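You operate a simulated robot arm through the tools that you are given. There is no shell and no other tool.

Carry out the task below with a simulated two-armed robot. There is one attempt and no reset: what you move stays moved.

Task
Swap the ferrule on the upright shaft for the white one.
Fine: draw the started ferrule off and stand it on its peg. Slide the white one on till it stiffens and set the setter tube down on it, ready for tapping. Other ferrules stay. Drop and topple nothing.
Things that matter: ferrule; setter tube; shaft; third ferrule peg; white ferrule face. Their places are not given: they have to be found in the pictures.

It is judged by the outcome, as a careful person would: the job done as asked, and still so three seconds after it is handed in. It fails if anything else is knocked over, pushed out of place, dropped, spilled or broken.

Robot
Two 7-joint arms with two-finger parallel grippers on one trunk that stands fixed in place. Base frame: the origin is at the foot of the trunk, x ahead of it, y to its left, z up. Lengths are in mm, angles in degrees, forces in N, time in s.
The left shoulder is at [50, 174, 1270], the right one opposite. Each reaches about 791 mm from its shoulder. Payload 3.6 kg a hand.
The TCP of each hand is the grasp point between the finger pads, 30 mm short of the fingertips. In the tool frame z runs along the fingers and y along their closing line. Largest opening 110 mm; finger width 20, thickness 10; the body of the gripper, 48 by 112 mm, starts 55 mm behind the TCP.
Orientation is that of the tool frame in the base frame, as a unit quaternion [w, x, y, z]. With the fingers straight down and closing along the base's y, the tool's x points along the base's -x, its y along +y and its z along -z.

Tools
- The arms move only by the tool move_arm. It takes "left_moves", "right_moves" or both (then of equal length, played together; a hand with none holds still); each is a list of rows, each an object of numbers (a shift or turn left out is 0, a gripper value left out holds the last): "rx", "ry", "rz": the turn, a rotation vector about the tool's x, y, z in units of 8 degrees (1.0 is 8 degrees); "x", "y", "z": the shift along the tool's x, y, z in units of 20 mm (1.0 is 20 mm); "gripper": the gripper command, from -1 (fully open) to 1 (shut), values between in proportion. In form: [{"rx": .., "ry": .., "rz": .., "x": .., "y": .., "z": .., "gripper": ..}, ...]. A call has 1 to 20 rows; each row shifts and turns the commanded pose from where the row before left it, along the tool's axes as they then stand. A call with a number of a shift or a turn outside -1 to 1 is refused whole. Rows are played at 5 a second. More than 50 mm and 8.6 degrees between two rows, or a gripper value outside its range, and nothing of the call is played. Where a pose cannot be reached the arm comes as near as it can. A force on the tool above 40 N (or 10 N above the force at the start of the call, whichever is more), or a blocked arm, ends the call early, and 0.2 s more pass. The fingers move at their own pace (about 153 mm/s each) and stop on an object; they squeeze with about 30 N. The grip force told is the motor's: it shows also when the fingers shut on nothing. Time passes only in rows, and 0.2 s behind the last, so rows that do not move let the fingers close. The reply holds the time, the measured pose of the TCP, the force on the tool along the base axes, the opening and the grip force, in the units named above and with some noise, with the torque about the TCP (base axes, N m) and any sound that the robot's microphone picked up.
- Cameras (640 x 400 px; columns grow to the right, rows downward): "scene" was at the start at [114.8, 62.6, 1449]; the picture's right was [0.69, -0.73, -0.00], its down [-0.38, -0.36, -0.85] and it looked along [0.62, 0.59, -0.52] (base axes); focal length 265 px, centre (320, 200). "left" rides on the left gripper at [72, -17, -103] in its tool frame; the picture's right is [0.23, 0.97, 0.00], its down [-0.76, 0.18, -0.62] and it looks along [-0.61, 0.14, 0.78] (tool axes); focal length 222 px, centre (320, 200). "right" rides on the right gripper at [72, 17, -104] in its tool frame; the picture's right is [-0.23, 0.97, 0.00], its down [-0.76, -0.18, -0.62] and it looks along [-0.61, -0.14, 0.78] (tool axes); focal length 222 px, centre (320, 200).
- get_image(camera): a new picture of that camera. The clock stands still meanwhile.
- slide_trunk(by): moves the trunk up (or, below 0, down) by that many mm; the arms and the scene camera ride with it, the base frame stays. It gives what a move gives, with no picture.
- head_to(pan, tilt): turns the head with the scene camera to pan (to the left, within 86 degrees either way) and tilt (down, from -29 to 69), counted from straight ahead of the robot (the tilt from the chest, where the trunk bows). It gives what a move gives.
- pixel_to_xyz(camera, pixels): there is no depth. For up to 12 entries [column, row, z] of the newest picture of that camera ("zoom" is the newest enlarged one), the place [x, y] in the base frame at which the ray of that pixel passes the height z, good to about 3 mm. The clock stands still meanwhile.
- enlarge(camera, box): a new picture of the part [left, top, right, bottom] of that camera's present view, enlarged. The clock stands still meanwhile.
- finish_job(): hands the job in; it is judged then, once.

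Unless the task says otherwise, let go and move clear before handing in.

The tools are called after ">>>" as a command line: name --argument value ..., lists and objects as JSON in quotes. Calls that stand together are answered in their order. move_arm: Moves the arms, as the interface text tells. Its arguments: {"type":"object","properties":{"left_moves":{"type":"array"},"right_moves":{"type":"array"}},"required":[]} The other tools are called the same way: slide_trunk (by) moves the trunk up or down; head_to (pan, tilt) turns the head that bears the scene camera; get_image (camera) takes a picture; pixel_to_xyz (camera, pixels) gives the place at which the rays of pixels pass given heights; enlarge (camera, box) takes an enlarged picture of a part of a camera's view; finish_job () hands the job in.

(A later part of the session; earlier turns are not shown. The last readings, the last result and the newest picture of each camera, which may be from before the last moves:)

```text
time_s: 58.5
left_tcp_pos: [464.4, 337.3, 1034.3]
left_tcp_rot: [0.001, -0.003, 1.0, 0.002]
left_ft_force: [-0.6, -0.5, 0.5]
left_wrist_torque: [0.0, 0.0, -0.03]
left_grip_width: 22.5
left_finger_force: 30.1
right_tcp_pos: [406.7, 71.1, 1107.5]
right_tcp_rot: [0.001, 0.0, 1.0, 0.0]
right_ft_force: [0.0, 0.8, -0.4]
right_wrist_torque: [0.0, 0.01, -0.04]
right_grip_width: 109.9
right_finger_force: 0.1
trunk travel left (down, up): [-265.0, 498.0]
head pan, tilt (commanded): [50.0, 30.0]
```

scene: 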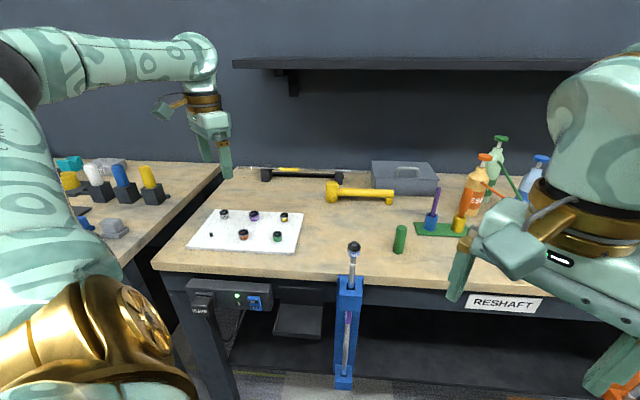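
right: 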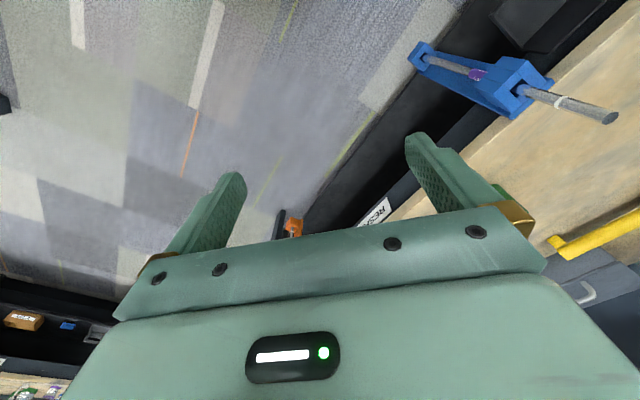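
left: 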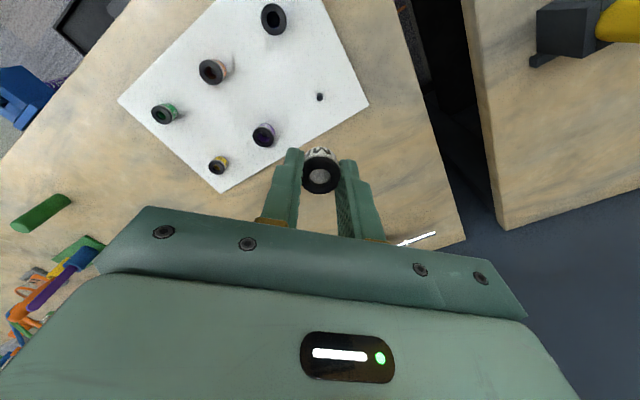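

>>> move_arm --left_moves '[{"z": 0.06}, {}]'

>>> move_arm --left_moves '[{"z": 0.06}, {}]'

>>> move_arm --left_moves '[{"z": 0.06}, {}]'

>>> enlarge --camera "scene" --box '[336, 225, 376, 250]'

>>> enlarge --camera "left" --box '[280, 140, 360, 190]'

```text
time_s: 59.1
left_tcp_pos: [463.6, 335.3, 1032.2]
left_tcp_rot: [0.0, -0.002, 1.0, 0.001]
left_ft_force: [-5.4, -2.5, -2.8]
left_wrist_torque: [-0.05, -0.44, 0.03]
left_grip_width: 22.8
left_finger_force: 29.7
right_tcp_pos: [405.6, 69.5, 1107.0]
right_tcp_rot: [0.001, 0.001, 1.0, 0.0]
right_ft_force: [0.2, -0.2, -0.5]
right_wrist_torque: [0.0, -0.02, 0.0]
right_grip_width: 109.8
right_finger_force: 0.1
trunk travel left (down, up): [-265.0, 498.0]
head pan, tilt (commanded): [50.0, 30.0]
```

```text
time_s: 59.7
left_tcp_pos: [462.2, 334.9, 1032.1]
left_tcp_rot: [0.001, -0.001, 1.0, 0.002]
left_ft_force: [-5.8, -1.7, 4.3]
left_wrist_torque: [0.0, -0.05, -0.03]
left_grip_width: 22.8
left_finger_force: 30.1
right_tcp_pos: [404.5, 70.0, 1106.9]
right_tcp_rot: [0.0, 0.001, 1.0, -0.001]
right_ft_force: [0.5, 0.8, 0.1]
right_wrist_torque: [0.0, 0.03, 0.02]
right_grip_width: 109.8
right_finger_force: 0.0
trunk travel left (down, up): [-265.0, 498.0]
head pan, tilt (commanded): [50.0, 30.0]
```

```text
time_s: 60.3
left_tcp_pos: [462.4, 335.5, 1032.1]
left_tcp_rot: [0.001, -0.002, 1.0, 0.002]
left_ft_force: [-6.5, -2.6, 4.1]
left_wrist_torque: [-0.02, -0.03, -0.02]
left_grip_width: 22.6
left_finger_force: 30.0
right_tcp_pos: [404.4, 69.2, 1106.7]
right_tcp_rot: [0.0, 0.001, 1.0, 0.001]
right_ft_force: [-0.7, 0.4, 0.0]
right_wrist_torque: [0.01, -0.02, 0.01]
right_grip_width: 110.0
right_finger_force: 0.0
trunk travel left (down, up): [-265.0, 498.0]
head pan, tilt (commanded): [50.0, 30.0]
```

```text
16.00 times, centred on (356, 238) of scene
```

zoom: 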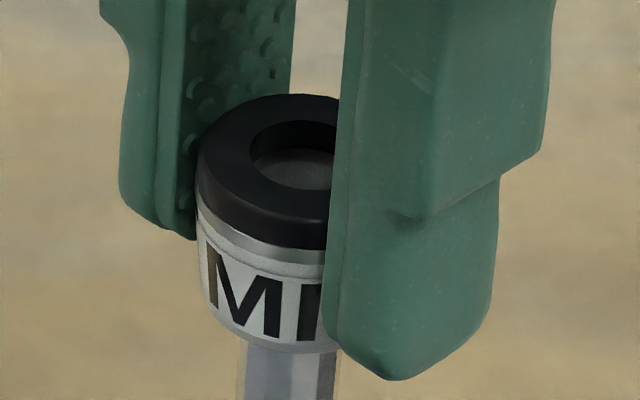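

```text
8.00 times, centred on (320, 165) of left
```

zoom: 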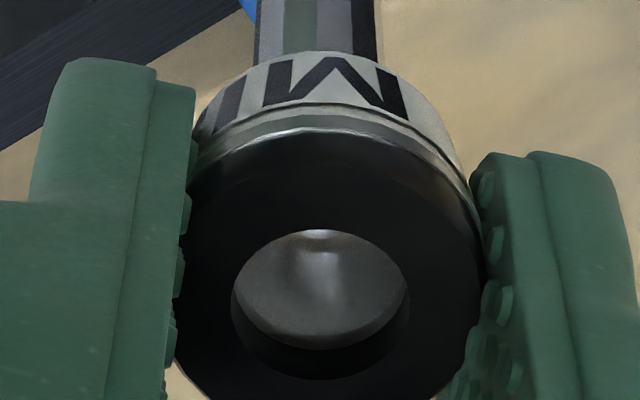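

Side force of -6 N in x and -2.5 N in y shows the tip has entered the bore with the hand slightly too far +x/+y. I'll relieve that laterally and read again.

>>> move_arm --left_moves '[{"x": 0.04, "y": -0.015}, {}, {}]'

>>> move_arm --left_moves '[{}, {}]'

```text
time_s: 61.1
left_tcp_pos: [464.5, 335.3, 1031.7]
left_tcp_rot: [0.0, -0.002, 1.0, 0.001]
left_ft_force: [-2.0, -0.2, 3.6]
left_wrist_torque: [0.01, -0.04, 0.0]
left_grip_width: 22.9
left_finger_force: 30.2
right_tcp_pos: [405.3, 69.9, 1105.6]
right_tcp_rot: [-0.001, 0.0, 1.0, 0.0]
right_ft_force: [0.0, 0.1, 0.2]
right_wrist_torque: [0.05, -0.04, -0.01]
right_grip_width: 110.1
right_finger_force: 0.1
trunk travel left (down, up): [-265.0, 498.0]
head pan, tilt (commanded): [50.0, 30.0]
```

```text
time_s: 61.7
left_tcp_pos: [463.5, 335.1, 1030.7]
left_tcp_rot: [-0.001, -0.002, 1.0, 0.001]
left_ft_force: [0.2, -0.5, 4.0]
left_wrist_torque: [0.01, -0.06, 0.02]
left_grip_width: 22.7
left_finger_force: 30.0
right_tcp_pos: [404.9, 69.8, 1106.5]
right_tcp_rot: [0.0, 0.001, 1.0, 0.0]
right_ft_force: [-0.8, -1.0, -0.3]
right_wrist_torque: [0.04, 0.0, 0.03]
right_grip_width: 109.8
right_finger_force: 0.0
trunk travel left (down, up): [-265.0, 498.0]
head pan, tilt (commanded): [50.0, 30.0]
```

Side force is now near zero with a steady 4 N upward drag, like the sliding friction seen with the blue one. I'll keep sliding down in 2 mm steps.

>>> move_arm --left_moves '[{"z": 0.1}, {}]'

>>> move_arm --left_moves '[{"z": 0.1}, {}]'

>>> enlarge --camera "left" --box '[280, 140, 360, 190]'

>>> enlarge --camera "scene" --box '[336, 225, 376, 250]'

```text
time_s: 62.3
left_tcp_pos: [462.7, 335.0, 1028.4]
left_tcp_rot: [0.0, -0.002, 1.0, 0.002]
left_ft_force: [-0.1, -0.6, 3.3]
left_wrist_torque: [0.02, -0.06, 0.01]
left_grip_width: 22.9
left_finger_force: 29.8
right_tcp_pos: [405.4, 70.6, 1106.1]
right_tcp_rot: [0.001, 0.001, 1.0, 0.001]
right_ft_force: [0.5, 0.0, 0.3]
right_wrist_torque: [-0.01, 0.0, -0.02]
right_grip_width: 110.1
right_finger_force: 0.1
trunk travel left (down, up): [-265.0, 498.0]
head pan, tilt (commanded): [50.0, 30.0]
```

```text
time_s: 62.9
left_tcp_pos: [463.0, 335.6, 1026.0]
left_tcp_rot: [0.0, -0.003, 1.0, 0.002]
left_ft_force: [0.0, -0.2, 3.1]
left_wrist_torque: [0.0, -0.05, -0.01]
left_grip_width: 22.8
left_finger_force: 30.0
right_tcp_pos: [404.8, 69.6, 1106.2]
right_tcp_rot: [0.0, 0.001, 1.0, 0.001]
right_ft_force: [-0.2, 0.8, 0.0]
right_wrist_torque: [0.02, 0.01, 0.01]
right_grip_width: 109.9
right_finger_force: 0.1
trunk travel left (down, up): [-265.0, 498.0]
head pan, tilt (commanded): [50.0, 30.0]
```

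```text
8.00 times, centred on (320, 165) of left
```

zoom: 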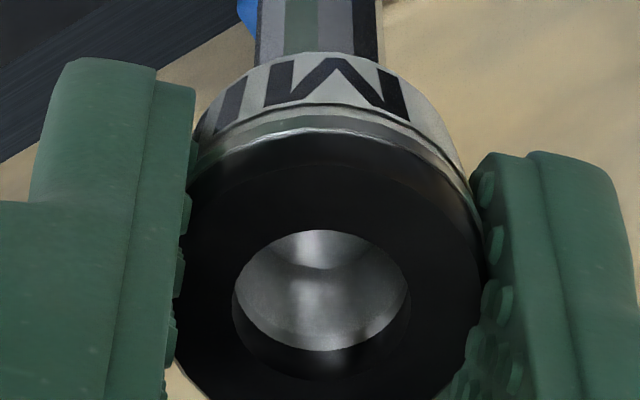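

```text
16.00 times, centred on (356, 238) of scene
```

zoom: 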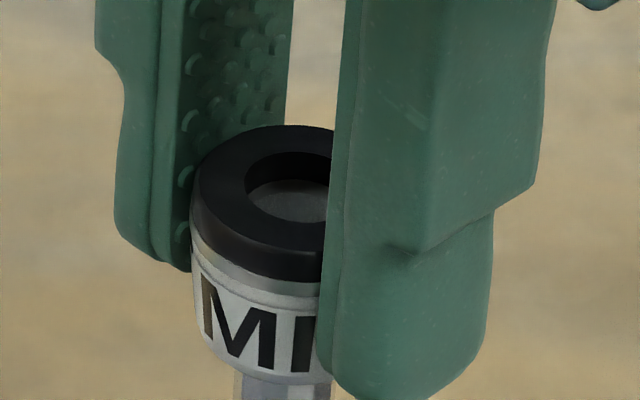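

The shaft tip is inside the bore and rising. I'll continue in 3 mm steps, watching for the stiffening.

>>> move_arm --left_moves '[{"z": 0.15}, {}]'

>>> move_arm --left_moves '[{"z": 0.15}, {}]'

>>> move_arm --left_moves '[{"z": 0.15}, {}]'

>>> move_arm --left_moves '[{"z": 0.15}, {}]'

```text
time_s: 63.5
left_tcp_pos: [462.9, 335.8, 1024.1]
left_tcp_rot: [0.0, -0.002, 1.0, 0.001]
left_ft_force: [1.6, -0.3, 3.1]
left_wrist_torque: [-0.01, -0.1, 0.06]
left_grip_width: 22.7
left_finger_force: 29.6
right_tcp_pos: [405.5, 69.4, 1107.2]
right_tcp_rot: [-0.001, 0.001, 1.0, 0.0]
right_ft_force: [0.0, 0.4, -0.1]
right_wrist_torque: [0.02, -0.01, 0.01]
right_grip_width: 110.0
right_finger_force: 0.0
trunk travel left (down, up): [-265.0, 498.0]
head pan, tilt (commanded): [50.0, 30.0]
```

```text
time_s: 64.1
left_tcp_pos: [462.9, 334.6, 1020.5]
left_tcp_rot: [0.0, -0.002, 1.0, 0.001]
left_ft_force: [0.2, 0.3, 3.9]
left_wrist_torque: [-0.03, -0.04, 0.01]
left_grip_width: 22.7
left_finger_force: 30.2
right_tcp_pos: [405.2, 69.6, 1106.0]
right_tcp_rot: [0.0, 0.001, 1.0, 0.0]
right_ft_force: [-0.7, 0.4, -0.1]
right_wrist_torque: [0.01, -0.01, 0.0]
right_grip_width: 110.3
right_finger_force: 0.1
trunk travel left (down, up): [-265.0, 498.0]
head pan, tilt (commanded): [50.0, 30.0]
```

```text
time_s: 64.7
left_tcp_pos: [462.1, 335.0, 1018.1]
left_tcp_rot: [0.0, -0.002, 1.0, 0.002]
left_ft_force: [-0.2, -1.7, 4.4]
left_wrist_torque: [-0.02, -0.02, -0.02]
left_grip_width: 22.5
left_finger_force: 30.1
right_tcp_pos: [405.6, 69.0, 1106.3]
right_tcp_rot: [0.0, 0.001, 1.0, 0.0]
right_ft_force: [0.5, 0.5, 0.1]
right_wrist_torque: [0.01, 0.0, -0.02]
right_grip_width: 110.0
right_finger_force: 0.1
trunk travel left (down, up): [-265.0, 498.0]
head pan, tilt (commanded): [50.0, 30.0]
```

```text
time_s: 65.3
left_tcp_pos: [463.1, 334.8, 1014.1]
left_tcp_rot: [0.0, -0.002, 1.0, 0.002]
left_ft_force: [0.6, -0.7, 2.7]
left_wrist_torque: [-0.03, -0.02, 0.01]
left_grip_width: 22.7
left_finger_force: 30.0
right_tcp_pos: [405.4, 70.4, 1107.1]
right_tcp_rot: [0.0, 0.0, 1.0, 0.0]
right_ft_force: [-0.1, 0.2, -0.1]
right_wrist_torque: [-0.02, -0.01, 0.01]
right_grip_width: 110.0
right_finger_force: 0.0
trunk travel left (down, up): [-265.0, 498.0]
head pan, tilt (commanded): [50.0, 30.0]
```

Sliding smoothly at 3–4 N down to TCP 1014. Continuing in 2 mm steps.

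>>> move_arm --left_moves '[{"z": 0.15}, {}]'

>>> move_arm --left_moves '[{"z": 0.1}, {}]'

>>> move_arm --left_moves '[{"z": 0.1}, {}]'

>>> move_arm --left_moves '[{"z": 0.1}, {}]'

```text
time_s: 65.9
left_tcp_pos: [462.4, 334.9, 1011.6]
left_tcp_rot: [0.0, -0.002, 1.0, 0.001]
left_ft_force: [0.3, -0.9, 3.7]
left_wrist_torque: [-0.04, 0.01, 0.04]
left_grip_width: 22.5
left_finger_force: 30.0
right_tcp_pos: [404.5, 70.2, 1106.8]
right_tcp_rot: [0.0, 0.001, 1.0, 0.0]
right_ft_force: [-0.6, -0.4, -0.2]
right_wrist_torque: [0.01, -0.05, 0.01]
right_grip_width: 110.0
right_finger_force: 0.1
trunk travel left (down, up): [-265.0, 498.0]
head pan, tilt (commanded): [50.0, 30.0]
```

```text
time_s: 66.5
left_tcp_pos: [463.3, 335.8, 1009.1]
left_tcp_rot: [0.0, -0.001, 1.0, 0.002]
left_ft_force: [0.0, 0.2, 3.7]
left_wrist_torque: [0.03, -0.02, -0.01]
left_grip_width: 22.7
left_finger_force: 30.0
right_tcp_pos: [405.9, 70.6, 1105.6]
right_tcp_rot: [0.0, 0.001, 1.0, 0.0]
right_ft_force: [0.5, -0.5, 0.4]
right_wrist_torque: [0.0, -0.01, 0.01]
right_grip_width: 109.7
right_finger_force: 0.0
trunk travel left (down, up): [-265.0, 498.0]
head pan, tilt (commanded): [50.0, 30.0]
```

```text
time_s: 67.1
left_tcp_pos: [462.8, 335.4, 1009.0]
left_tcp_rot: [0.0, -0.001, 1.0, 0.002]
left_ft_force: [0.1, -1.7, 4.1]
left_wrist_torque: [-0.02, -0.02, 0.01]
left_grip_width: 22.8
left_finger_force: 30.1
right_tcp_pos: [405.3, 69.6, 1106.5]
right_tcp_rot: [0.0, 0.001, 1.0, 0.0]
right_ft_force: [-0.5, -0.2, 0.4]
right_wrist_torque: [-0.01, 0.0, 0.02]
right_grip_width: 109.9
right_finger_force: 0.1
trunk travel left (down, up): [-265.0, 498.0]
head pan, tilt (commanded): [50.0, 30.0]
```

```text
time_s: 67.7
left_tcp_pos: [463.3, 334.6, 1005.9]
left_tcp_rot: [0.0, -0.003, 1.0, 0.001]
left_ft_force: [2.4, -0.8, 3.3]
left_wrist_torque: [-0.03, 0.0, 0.02]
left_grip_width: 22.7
left_finger_force: 30.3
right_tcp_pos: [405.5, 70.3, 1106.0]
right_tcp_rot: [0.0, 0.001, 1.0, 0.0]
right_ft_force: [0.0, 0.2, -0.5]
right_wrist_torque: [0.0, -0.03, -0.02]
right_grip_width: 110.1
right_finger_force: 0.1
trunk travel left (down, up): [-265.0, 498.0]
head pan, tilt (commanded): [50.0, 30.0]
```

>>> enlarge --camera "scene" --box '[330, 225, 380, 265]'

>>> enlarge --camera "left" --box '[240, 110, 400, 210]'

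```text
10.00 times, centred on (355, 245) of scene
```

zoom: 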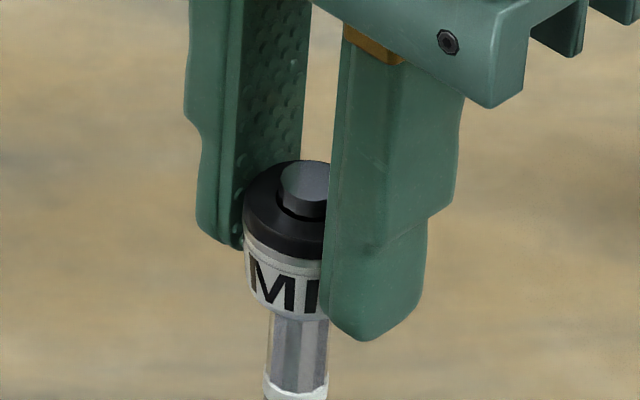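

```text
4.00 times, centred on (320, 160) of left
```

zoom: 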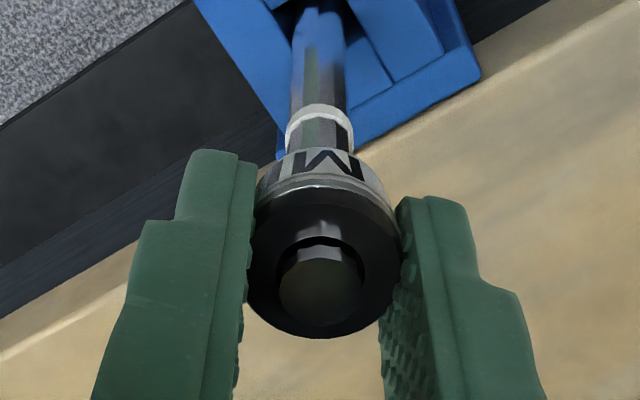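

The shaft tip now stands proud of the ferrule and the white ring is close below. I'll continue in 1 mm steps for the stiffening.

>>> move_arm --left_moves '[{"z": 0.06}, {}]'

>>> move_arm --left_moves '[{"z": 0.06}, {}]'

>>> move_arm --left_moves '[{"z": 0.06}, {}]'

>>> move_arm --left_moves '[{"z": 0.06}, {}]'

```text
time_s: 68.3
left_tcp_pos: [463.1, 334.9, 1004.6]
left_tcp_rot: [0.0, -0.002, 1.0, 0.002]
left_ft_force: [2.0, -1.2, 4.0]
left_wrist_torque: [0.01, -0.05, -0.01]
left_grip_width: 22.7
left_finger_force: 29.8
right_tcp_pos: [405.7, 69.9, 1105.9]
right_tcp_rot: [0.0, 0.0, 1.0, 0.0]
right_ft_force: [0.2, -0.4, 0.4]
right_wrist_torque: [-0.02, 0.01, 0.0]
right_grip_width: 109.9
right_finger_force: 0.2
trunk travel left (down, up): [-265.0, 498.0]
head pan, tilt (commanded): [50.0, 30.0]
```

```text
time_s: 68.9
left_tcp_pos: [461.9, 334.7, 1002.5]
left_tcp_rot: [0.001, -0.001, 1.0, 0.002]
left_ft_force: [0.6, -2.1, 4.3]
left_wrist_torque: [-0.03, 0.02, 0.0]
left_grip_width: 22.6
left_finger_force: 30.1
right_tcp_pos: [405.0, 69.6, 1106.2]
right_tcp_rot: [0.0, 0.002, 1.0, 0.001]
right_ft_force: [-0.1, 0.8, -0.6]
right_wrist_torque: [0.04, -0.02, -0.03]
right_grip_width: 109.7
right_finger_force: 0.0
trunk travel left (down, up): [-265.0, 498.0]
head pan, tilt (commanded): [50.0, 30.0]
```

```text
time_s: 69.5
left_tcp_pos: [462.3, 336.9, 1002.6]
left_tcp_rot: [0.001, -0.001, 1.0, 0.002]
left_ft_force: [1.0, -0.4, 7.3]
left_wrist_torque: [-0.02, -0.02, -0.01]
left_grip_width: 22.6
left_finger_force: 29.9
right_tcp_pos: [406.2, 68.6, 1106.4]
right_tcp_rot: [0.0, 0.001, 1.0, 0.0]
right_ft_force: [-0.3, -0.3, -0.6]
right_wrist_torque: [0.0, 0.01, -0.01]
right_grip_width: 110.0
right_finger_force: 0.1
trunk travel left (down, up): [-265.0, 498.0]
head pan, tilt (commanded): [50.0, 30.0]
```

```text
time_s: 70.1
left_tcp_pos: [462.5, 334.8, 1003.0]
left_tcp_rot: [0.002, -0.002, 1.0, 0.002]
left_ft_force: [2.7, 2.0, 18.3]
left_wrist_torque: [0.09, 0.11, 0.01]
left_grip_width: 22.9
left_finger_force: 29.8
right_tcp_pos: [404.9, 69.5, 1106.9]
right_tcp_rot: [0.0, 0.002, 1.0, 0.001]
right_ft_force: [0.0, -0.6, 0.0]
right_wrist_torque: [0.02, -0.01, -0.03]
right_grip_width: 110.0
right_finger_force: 0.0
trunk travel left (down, up): [-265.0, 498.0]
head pan, tilt (commanded): [50.0, 30.0]
```

The force rose 4 → 7 → 18 N with no more travel: it has stiffened, at the same depth the blue one sat. I'll ease the load and check the view.

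>>> move_arm --left_moves '[{"z": -0.08}, {}]'

>>> enlarge --camera "scene" --box '[330, 225, 380, 265]'

>>> enlarge --camera "left" --box '[240, 110, 400, 210]'

```text
time_s: 70.7
left_tcp_pos: [462.6, 333.5, 1001.1]
left_tcp_rot: [-0.001, -0.002, 1.0, 0.001]
left_ft_force: [3.1, 1.6, 6.4]
left_wrist_torque: [0.01, -0.16, 0.03]
left_grip_width: 22.7
left_finger_force: 30.1
right_tcp_pos: [406.4, 70.1, 1105.9]
right_tcp_rot: [-0.001, 0.002, 1.0, -0.001]
right_ft_force: [-0.3, -0.2, 0.3]
right_wrist_torque: [-0.02, -0.01, 0.0]
right_grip_width: 110.0
right_finger_force: 0.1
trunk travel left (down, up): [-265.0, 498.0]
head pan, tilt (commanded): [50.0, 30.0]
```

```text
10.00 times, centred on (355, 245) of scene
```

zoom: 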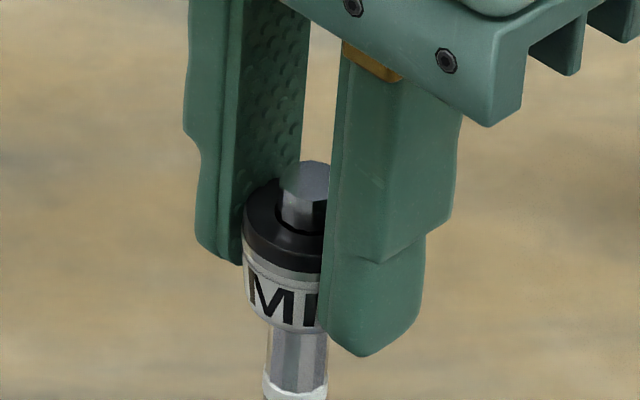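

```text
4.00 times, centred on (320, 160) of left
```

zoom: 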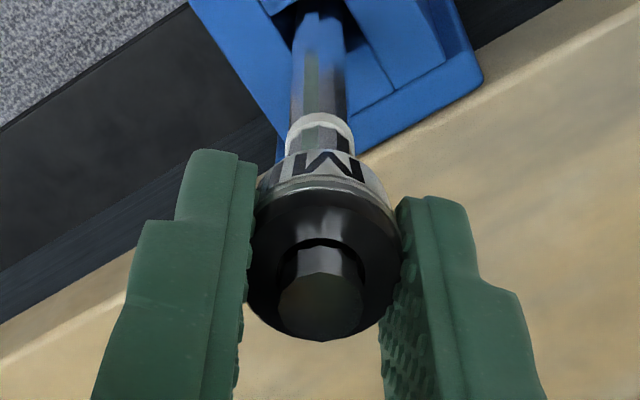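

The white ferrule is seated with the shaft tip proud above it. I'll release and lift straight up.

>>> move_arm --left_moves '[{"gripper": 0.3}, {}, {"gripper": -0.2}, {}, {"z": -0.5}, {"z": -1}, {"z": -1}, {"z": -1}, {"z": -1}, {"z": -0.5}, {}]'

>>> enlarge --camera "scene" --box '[330, 225, 380, 265]'

>>> get_image --camera "left"

>>> get_image --camera "scene"

```text
time_s: 73.1
left_tcp_pos: [463.9, 335.1, 1102.1]
left_tcp_rot: [0.001, -0.001, 1.0, 0.001]
left_ft_force: [-0.3, 0.7, -0.3]
left_wrist_torque: [-0.01, -0.02, -0.02]
left_grip_width: 66.1
left_finger_force: 0.0
right_tcp_pos: [406.8, 70.5, 1106.1]
right_tcp_rot: [-0.001, 0.001, 1.0, 0.0]
right_ft_force: [0.2, -0.1, -0.7]
right_wrist_torque: [0.01, 0.04, -0.02]
right_grip_width: 110.0
right_finger_force: 0.1
trunk travel left (down, up): [-265.0, 498.0]
head pan, tilt (commanded): [50.0, 30.0]
```

```text
10.00 times, centred on (355, 245) of scene
```

zoom: 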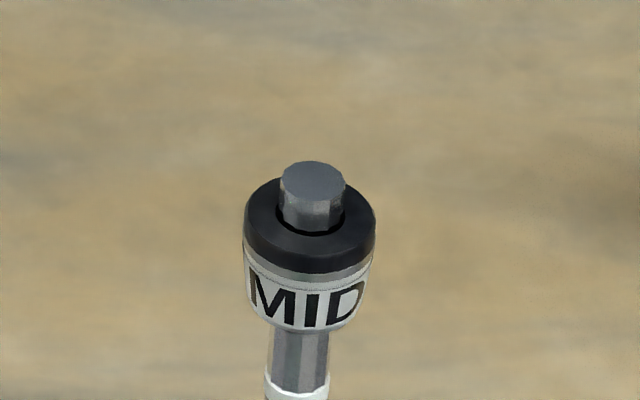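

```text
taken
```

left: 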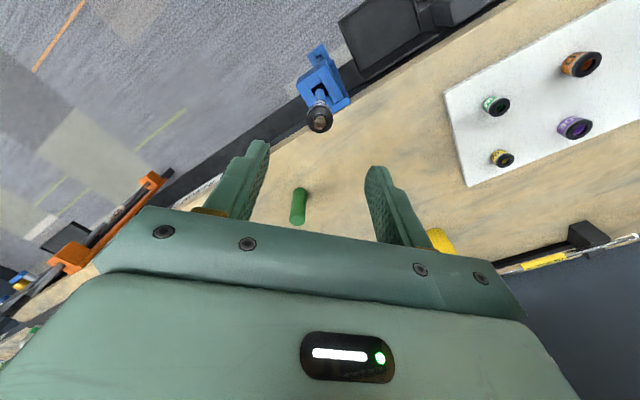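

```text
taken
```

scene: 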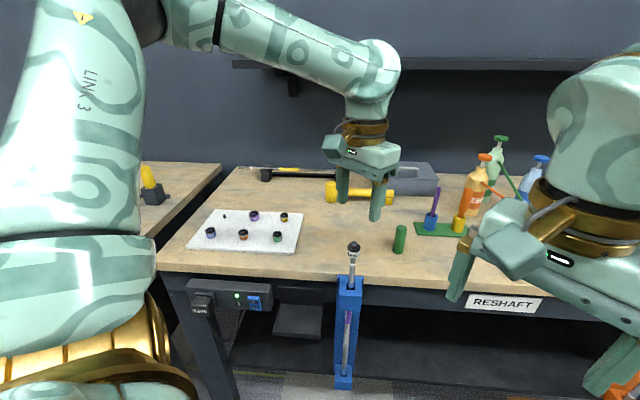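

The white ferrule is on, level, with the shaft tip proud. Now the setter tube: I'll zoom on the green cylinder at scene (399,238) and left (298,205) to locate it.

>>> enlarge --camera "scene" --box '[375, 215, 425, 260]'

>>> enlarge --camera "left" --box '[270, 180, 330, 230]'

```text
8.89 times, centred on (400, 238) of scene
```

zoom: 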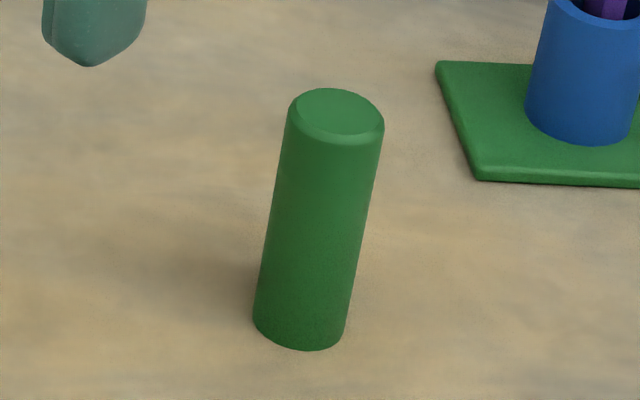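

```text
8.00 times, centred on (300, 205) of left
```

zoom: 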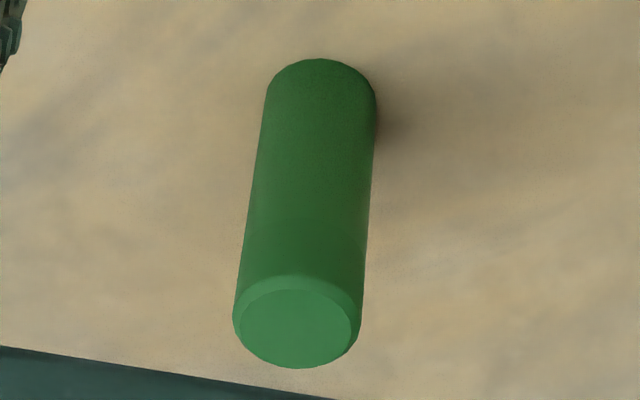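

Triangulation puts the tube at about (638,338), base z≈880, top z≈951, diameter ≈26 mm. I'll open the hand and hover over it.

>>> move_arm --left_moves '[{"x": -0.87, "y": 0.015}, {"x": -0.87, "y": 0.015}, {"x": -0.87, "y": 0.015}, {"x": -0.87, "y": 0.015}, {"x": -0.87, "y": 0.015}, {"x": -0.87, "y": 0.015}, {"x": -0.87, "y": 0.015}, {"x": -0.87, "y": 0.015}, {"x": -0.87, "y": 0.015}, {"x": -0.87, "y": 0.015}, {"z": 1}, {"z": 1}, {"z": 1}, {}]'

>>> get_image --camera "left"

>>> enlarge --camera "left" --box '[280, 100, 360, 150]'

>>> get_image --camera "scene"

```text
time_s: 76.1
left_tcp_pos: [621.1, 337.8, 1041.5]
left_tcp_rot: [0.0, -0.002, 1.0, 0.001]
left_ft_force: [1.0, -0.2, 0.5]
left_wrist_torque: [-0.01, -0.01, 0.0]
left_grip_width: 66.2
left_finger_force: 0.0
left hand out of reach, approached as far as the arm can: row 10
right_tcp_pos: [404.3, 69.9, 1106.1]
right_tcp_rot: [0.0, 0.001, 1.0, 0.0]
right_ft_force: [0.4, -0.2, -0.4]
right_wrist_torque: [-0.02, 0.0, -0.03]
right_grip_width: 110.3
right_finger_force: 0.0
trunk travel left (down, up): [-265.0, 498.0]
head pan, tilt (commanded): [50.0, 30.0]
```

```text
taken
```

left: 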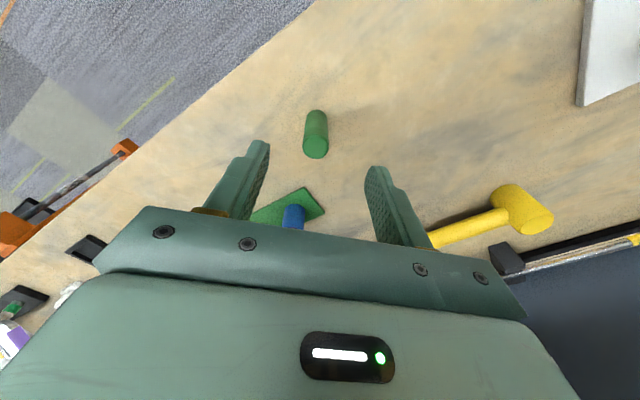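

```text
8.00 times, centred on (320, 125) of left
```

zoom: 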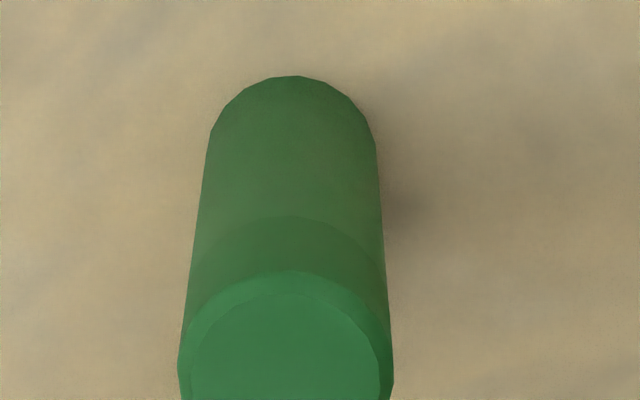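

```text
taken
```

scene: 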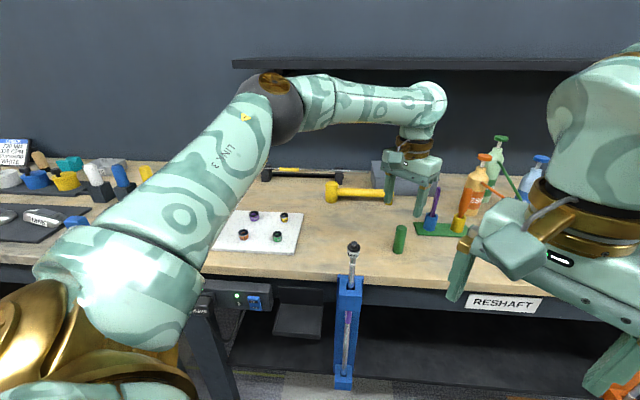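

Reach limited the last row; the hand is at (621,338,1041) and the tube top at px (315.8,145) implies it's at about (635,337). I'll move +14 mm in x at this height and re-check.

>>> move_arm --left_moves '[{"z": 0.5}, {"x": -0.35, "y": -0.02}, {"x": -0.35}, {}]'

>>> get_image --camera "left"

>>> enlarge --camera "left" --box '[272, 100, 368, 160]'

```text
time_s: 77.1
left_tcp_pos: [634.6, 338.0, 1033.9]
left_tcp_rot: [0.0, -0.003, 1.0, 0.002]
left_ft_force: [-0.1, 0.8, 0.2]
left_wrist_torque: [-0.02, -0.02, 0.0]
left_grip_width: 66.1
left_finger_force: 0.1
right_tcp_pos: [406.1, 71.2, 1107.7]
right_tcp_rot: [0.0, 0.002, 1.0, 0.0]
right_ft_force: [0.2, 0.2, 0.7]
right_wrist_torque: [0.01, 0.04, 0.0]
right_grip_width: 110.1
right_finger_force: 0.1
trunk travel left (down, up): [-265.0, 498.0]
head pan, tilt (commanded): [50.0, 30.0]
```

```text
taken
```

left: 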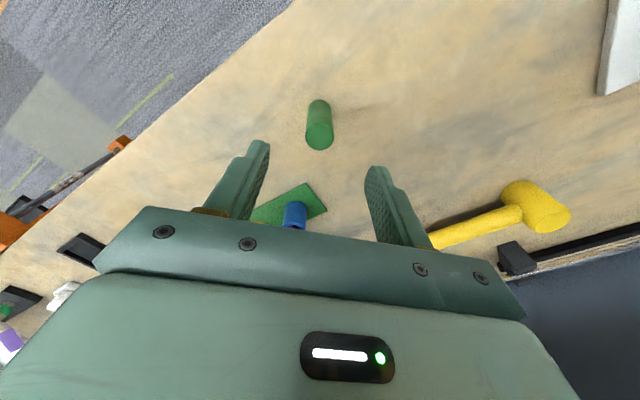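

```text
6.67 times, centred on (320, 130) of left
```

zoom: 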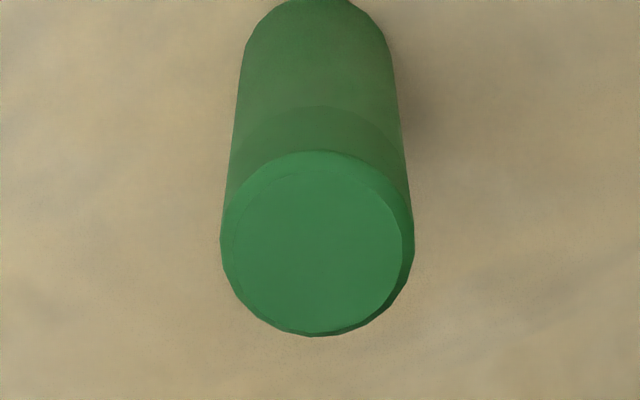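

The tube top is at px (319.6,136.4), centred in y and ~2 mm further in +x. I'll nudge and descend to TCP ≈933.

>>> move_arm --left_moves '[{"x": -0.1, "y": -0.01, "z": 0.5}, {"z": 1}, {"z": 1}, {"z": 1}, {}]'

>>> get_image --camera "left"

>>> enlarge --camera "scene" --box '[370, 180, 450, 260]'

```text
time_s: 78.3
left_tcp_pos: [635.9, 339.1, 962.2]
left_tcp_rot: [0.0, -0.001, 1.0, 0.001]
left_ft_force: [-0.1, -0.6, 0.3]
left_wrist_torque: [0.0, -0.02, -0.02]
left_grip_width: 66.1
left_finger_force: 0.1
right_tcp_pos: [406.4, 70.0, 1106.4]
right_tcp_rot: [0.0, 0.002, 1.0, 0.0]
right_ft_force: [-0.1, -0.4, 0.0]
right_wrist_torque: [-0.01, 0.0, -0.01]
right_grip_width: 110.0
right_finger_force: 0.1
trunk travel left (down, up): [-265.0, 498.0]
head pan, tilt (commanded): [50.0, 30.0]
```

```text
taken
```

left: 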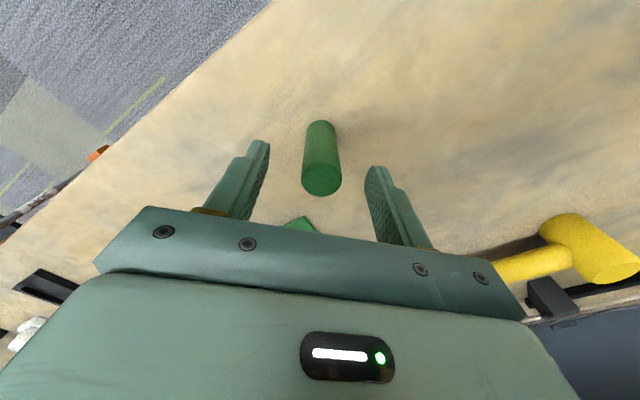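

```text
5.00 times, centred on (410, 220) of scene
```

zoom: 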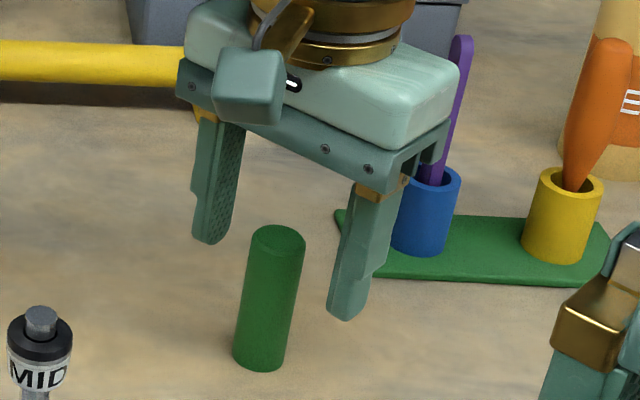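

The tube top sits centred between the fingers at (321,179). I'll go down 30 mm and close on it.

>>> move_arm --left_moves '[{"z": 0.8}, {"z": 0.7}, {"gripper": 0.3}, {}]'

>>> get_image --camera "left"

>>> enlarge --camera "scene" --box '[370, 180, 450, 260]'

```text
time_s: 79.3
left_tcp_pos: [631.3, 340.0, 933.9]
left_tcp_rot: [0.001, -0.001, 1.0, 0.001]
left_ft_force: [-0.2, 0.8, 0.0]
left_wrist_torque: [0.0, -0.01, 0.0]
left_grip_width: 38.4
left_finger_force: 0.1
left hand out of reach, approached as far as the arm can: row 2
right_tcp_pos: [406.0, 69.8, 1105.5]
right_tcp_rot: [-0.001, 0.001, 1.0, -0.001]
right_ft_force: [0.0, -0.1, -0.3]
right_wrist_torque: [-0.01, -0.01, -0.01]
right_grip_width: 109.7
right_finger_force: 0.1
trunk travel left (down, up): [-265.0, 498.0]
head pan, tilt (commanded): [50.0, 30.0]
```

```text
taken
```

left: 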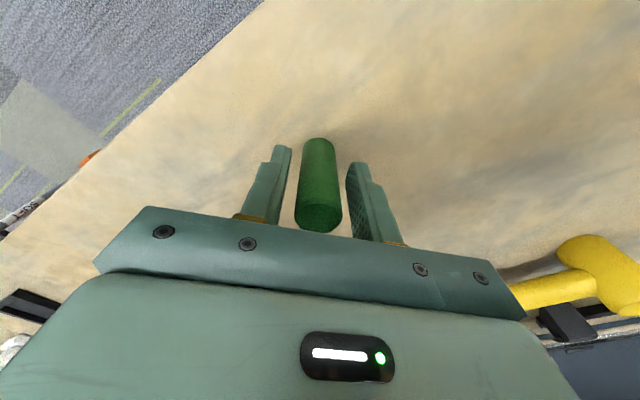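

```text
5.00 times, centred on (410, 220) of scene
```

zoom: 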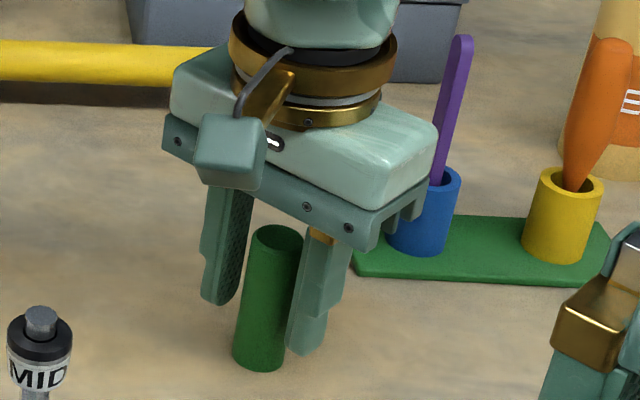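

Reach ran out at the bottom and the hand sits ~5 mm short in x, so I'll raise to about z 945 where the arm reaches and recentre before gripping.

>>> move_arm --left_moves '[{"z": -0.55}, {"x": -0.2, "y": -0.04}, {}]'

>>> enlarge --camera "left" --box '[240, 120, 400, 220]'

```text
time_s: 80.1
left_tcp_pos: [634.3, 339.2, 944.4]
left_tcp_rot: [0.002, -0.003, 1.0, 0.001]
left_ft_force: [0.6, 0.9, -0.4]
left_wrist_torque: [0.03, 0.0, 0.03]
left_grip_width: 38.5
left_finger_force: 0.0
right_tcp_pos: [406.9, 70.2, 1106.9]
right_tcp_rot: [0.0, 0.001, 1.0, -0.001]
right_ft_force: [-0.2, -0.1, -0.1]
right_wrist_torque: [-0.01, -0.02, -0.01]
right_grip_width: 110.0
right_finger_force: 0.0
trunk travel left (down, up): [-265.0, 498.0]
head pan, tilt (commanded): [50.0, 30.0]
```

```text
4.00 times, centred on (320, 170) of left
```

zoom: 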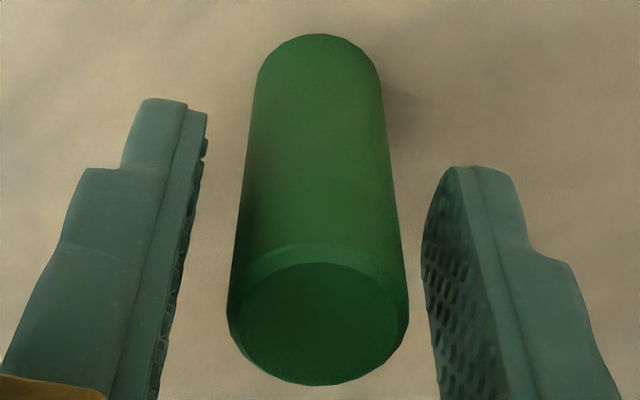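

The tube is centred between the fingers (col 319.6). I'll close on it.

>>> move_arm --left_moves '[{"gripper": 0.45}, {"gripper": 1}, {}, {}]'

>>> enlarge --camera "left" --box '[240, 120, 400, 220]'

>>> enlarge --camera "scene" --box '[370, 180, 450, 260]'

```text
time_s: 81.1
left_tcp_pos: [635.3, 339.5, 945.6]
left_tcp_rot: [0.001, -0.002, 1.0, 0.001]
left_ft_force: [-0.2, -0.2, -0.3]
left_wrist_torque: [-0.02, 0.03, 0.0]
left_grip_width: 24.4
left_finger_force: 29.8
right_tcp_pos: [406.7, 70.4, 1106.9]
right_tcp_rot: [-0.001, 0.0, 1.0, 0.001]
right_ft_force: [-0.9, 0.6, -0.4]
right_wrist_torque: [-0.01, -0.02, -0.02]
right_grip_width: 110.0
right_finger_force: 0.0
trunk travel left (down, up): [-265.0, 498.0]
head pan, tilt (commanded): [50.0, 30.0]
```

```text
4.00 times, centred on (320, 170) of left
```

zoom: 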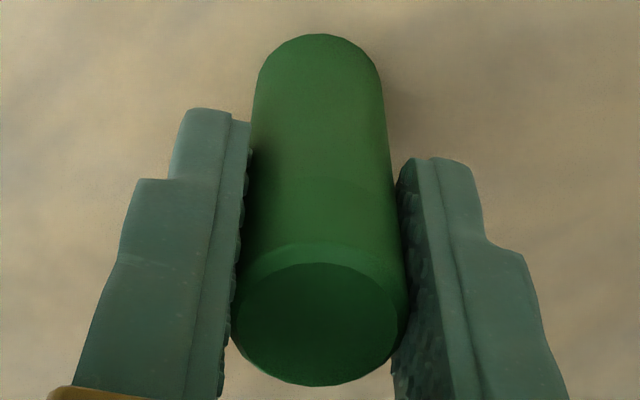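

```text
5.00 times, centred on (410, 220) of scene
```

zoom: 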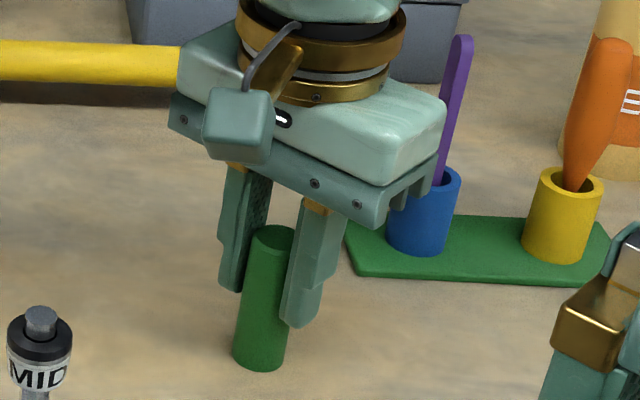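

Tube gripped at 24.4 mm. I'll lift it, then swing it back toward the shaft at a safe height.

>>> move_arm --left_moves '[{"z": -0.2}, {"z": -0.5}, {"z": -1}, {"z": -1}, {"z": -1}, {}]'

>>> enlarge --camera "scene" --box '[370, 160, 450, 240]'

```text
time_s: 82.5
left_tcp_pos: [635.7, 338.0, 1018.6]
left_tcp_rot: [0.0, -0.003, 1.0, 0.001]
left_ft_force: [-0.2, -0.1, -1.5]
left_wrist_torque: [0.01, 0.0, 0.04]
left_grip_width: 24.6
left_finger_force: 29.9
right_tcp_pos: [405.2, 70.3, 1105.3]
right_tcp_rot: [0.0, 0.0, 1.0, -0.001]
right_ft_force: [0.5, 0.2, -0.4]
right_wrist_torque: [0.0, -0.01, 0.04]
right_grip_width: 110.1
right_finger_force: 0.0
trunk travel left (down, up): [-265.0, 498.0]
head pan, tilt (commanded): [50.0, 30.0]
```

```text
5.00 times, centred on (410, 200) of scene
```

zoom: 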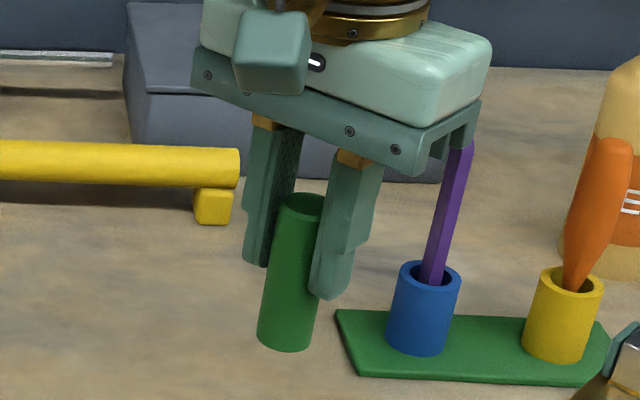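

Lifted cleanly (≈1.5 N weight). Now I'll carry it up and over to the shaft.

>>> move_arm --left_moves '[{"x": 0.9, "z": -0.9}, {"x": 0.9, "z": -0.9}, {"x": 0.9, "z": -0.9}, {"x": 0.9, "z": -0.9, "y": -0.05}, {"x": 0.9, "y": -0.05}, {"x": 0.9, "y": -0.05}, {"x": 0.9}, {"x": 0.9}, {"x": 0.9}, {"x": 0.6}, {}]'

>>> get_image --camera "left"

>>> enlarge --camera "left" --box '[240, 100, 400, 200]'

>>> enlarge --camera "scene" --box '[314, 180, 394, 260]'

```text
time_s: 84.9
left_tcp_pos: [460.6, 333.9, 1089.7]
left_tcp_rot: [0.0, -0.002, 1.0, 0.002]
left_ft_force: [0.5, 0.8, -0.3]
left_wrist_torque: [0.03, 0.03, -0.04]
left_grip_width: 24.7
left_finger_force: 29.4
right_tcp_pos: [406.2, 71.5, 1106.1]
right_tcp_rot: [-0.002, 0.0, 1.0, 0.0]
right_ft_force: [-0.7, 0.1, -0.5]
right_wrist_torque: [-0.01, -0.03, 0.01]
right_grip_width: 110.1
right_finger_force: 0.1
trunk travel left (down, up): [-265.0, 498.0]
head pan, tilt (commanded): [50.0, 30.0]
```

```text
taken
```

left: 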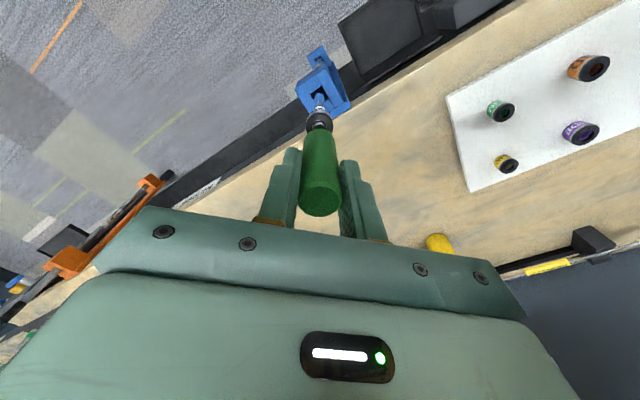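

```text
4.00 times, centred on (320, 150) of left
```

zoom: 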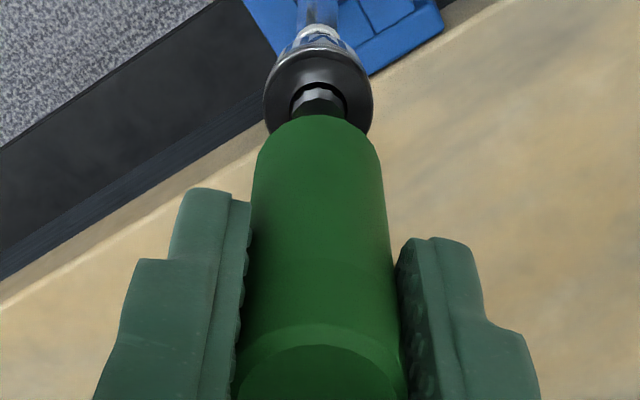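

```text
5.00 times, centred on (354, 220) of scene
```

zoom: 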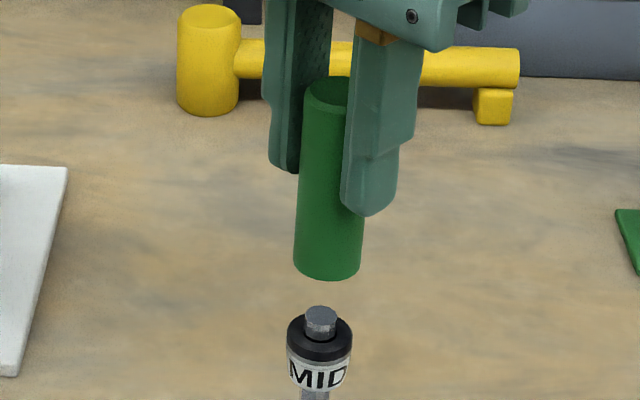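

The tube hangs right above the shaft. I'll zoom in further on both views to refine alignment.

>>> enlarge --camera "left" --box '[295, 105, 343, 135]'

>>> enlarge --camera "scene" --box '[334, 222, 374, 247]'

```text
13.33 times, centred on (319, 120) of left
```

zoom: 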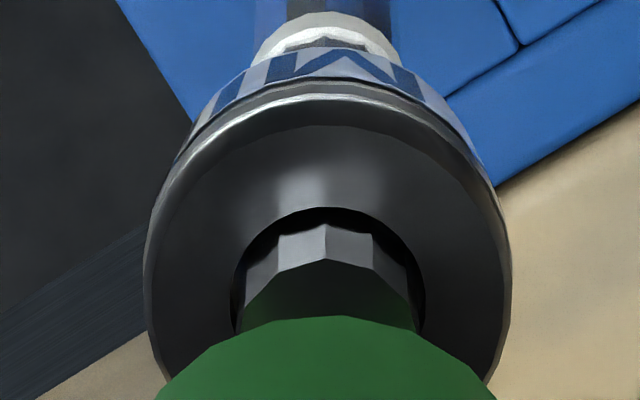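

```text
16.00 times, centred on (354, 234) of scene
```

zoom: 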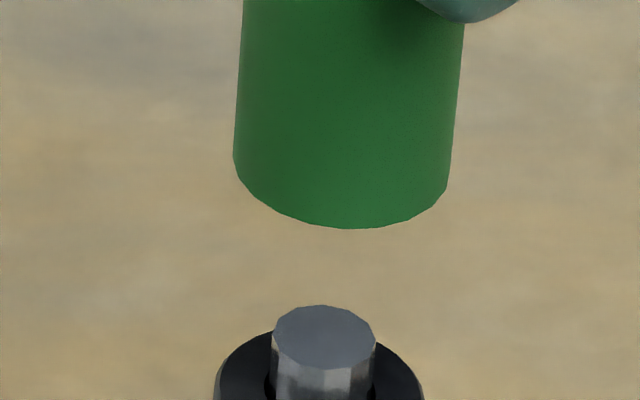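

Both zooms put the tube axis within ~0.6 mm of the shaft. I'll trim 0.4 mm in -x, descend 20 mm to just above the tip and then step down by feel.

>>> move_arm --left_moves '[{"x": 0.02, "z": 0.5}, {"z": 0.5}, {}]'

>>> enlarge --camera "scene" --box '[334, 228, 374, 253]'

>>> enlarge --camera "left" --box '[295, 110, 343, 140]'

```text
time_s: 85.7
left_tcp_pos: [461.0, 335.1, 1070.7]
left_tcp_rot: [0.0, -0.001, 1.0, 0.002]
left_ft_force: [0.4, -0.2, -0.8]
left_wrist_torque: [-0.02, -0.01, -0.01]
left_grip_width: 24.5
left_finger_force: 30.0
right_tcp_pos: [405.6, 70.7, 1105.1]
right_tcp_rot: [0.0, 0.0, 1.0, 0.0]
right_ft_force: [0.7, 0.0, -0.1]
right_wrist_torque: [0.01, 0.01, 0.0]
right_grip_width: 110.1
right_finger_force: 0.0
trunk travel left (down, up): [-265.0, 498.0]
head pan, tilt (commanded): [50.0, 30.0]
```

```text
16.00 times, centred on (354, 240) of scene
```

zoom: 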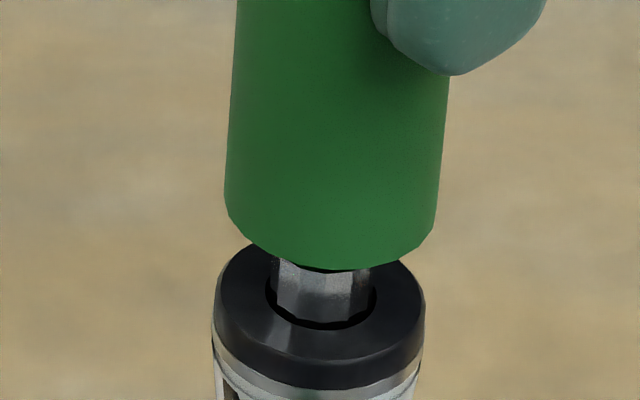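

```text
13.33 times, centred on (319, 125) of left
```

zoom: 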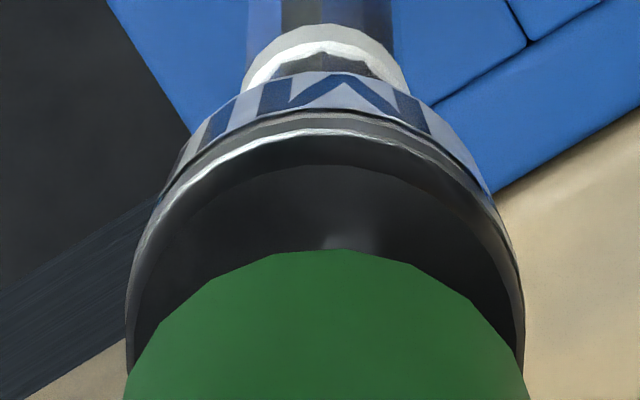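

The tube bottom is ~5 mm above the tip, perhaps 0.5 mm too far +x. I'll trim that and step down watching forces.

>>> move_arm --left_moves '[{"x": 0.025, "z": 0.1}, {}]'

>>> move_arm --left_moves '[{"z": 0.1}, {}]'

>>> move_arm --left_moves '[{"z": 0.05}, {}]'

>>> move_arm --left_moves '[{"z": 0.05}, {}]'

```text
time_s: 86.3
left_tcp_pos: [461.2, 335.0, 1068.9]
left_tcp_rot: [0.0, -0.002, 1.0, 0.001]
left_ft_force: [-0.4, 0.2, -1.4]
left_wrist_torque: [-0.01, -0.03, -0.03]
left_grip_width: 24.7
left_finger_force: 30.2
right_tcp_pos: [406.6, 69.6, 1106.0]
right_tcp_rot: [0.001, 0.001, 1.0, 0.0]
right_ft_force: [0.2, 0.5, -0.3]
right_wrist_torque: [-0.03, 0.03, 0.02]
right_grip_width: 109.9
right_finger_force: 0.0
trunk travel left (down, up): [-265.0, 498.0]
head pan, tilt (commanded): [50.0, 30.0]
```

```text
time_s: 86.9
left_tcp_pos: [461.4, 334.4, 1067.0]
left_tcp_rot: [0.0, -0.001, 1.0, 0.002]
left_ft_force: [-0.7, 0.1, -1.0]
left_wrist_torque: [0.03, 0.01, -0.04]
left_grip_width: 24.7
left_finger_force: 29.9
right_tcp_pos: [406.1, 69.9, 1106.0]
right_tcp_rot: [0.0, 0.001, 1.0, 0.0]
right_ft_force: [-0.6, -0.1, 0.4]
right_wrist_torque: [-0.01, 0.01, 0.0]
right_grip_width: 109.9
right_finger_force: 0.1
trunk travel left (down, up): [-265.0, 498.0]
head pan, tilt (commanded): [50.0, 30.0]
```

```text
time_s: 87.5
left_tcp_pos: [460.6, 335.2, 1065.5]
left_tcp_rot: [0.0, -0.003, 1.0, 0.002]
left_ft_force: [-0.8, -0.4, -0.7]
left_wrist_torque: [0.03, 0.02, -0.01]
left_grip_width: 24.7
left_finger_force: 29.7
right_tcp_pos: [405.7, 70.1, 1106.9]
right_tcp_rot: [0.0, 0.001, 1.0, 0.0]
right_ft_force: [-0.2, -0.5, 0.4]
right_wrist_torque: [0.0, 0.01, 0.0]
right_grip_width: 110.1
right_finger_force: 0.1
trunk travel left (down, up): [-265.0, 498.0]
head pan, tilt (commanded): [50.0, 30.0]
```

```text
time_s: 88.1
left_tcp_pos: [460.8, 334.5, 1065.3]
left_tcp_rot: [0.0, -0.003, 1.0, 0.002]
left_ft_force: [1.0, -0.5, -1.8]
left_wrist_torque: [-0.01, -0.01, 0.0]
left_grip_width: 24.5
left_finger_force: 29.8
right_tcp_pos: [406.2, 70.1, 1105.9]
right_tcp_rot: [-0.001, 0.001, 1.0, 0.0]
right_ft_force: [0.8, 1.0, -0.1]
right_wrist_torque: [0.0, -0.02, -0.01]
right_grip_width: 110.0
right_finger_force: 0.0
trunk travel left (down, up): [-265.0, 498.0]
head pan, tilt (commanded): [50.0, 30.0]
```

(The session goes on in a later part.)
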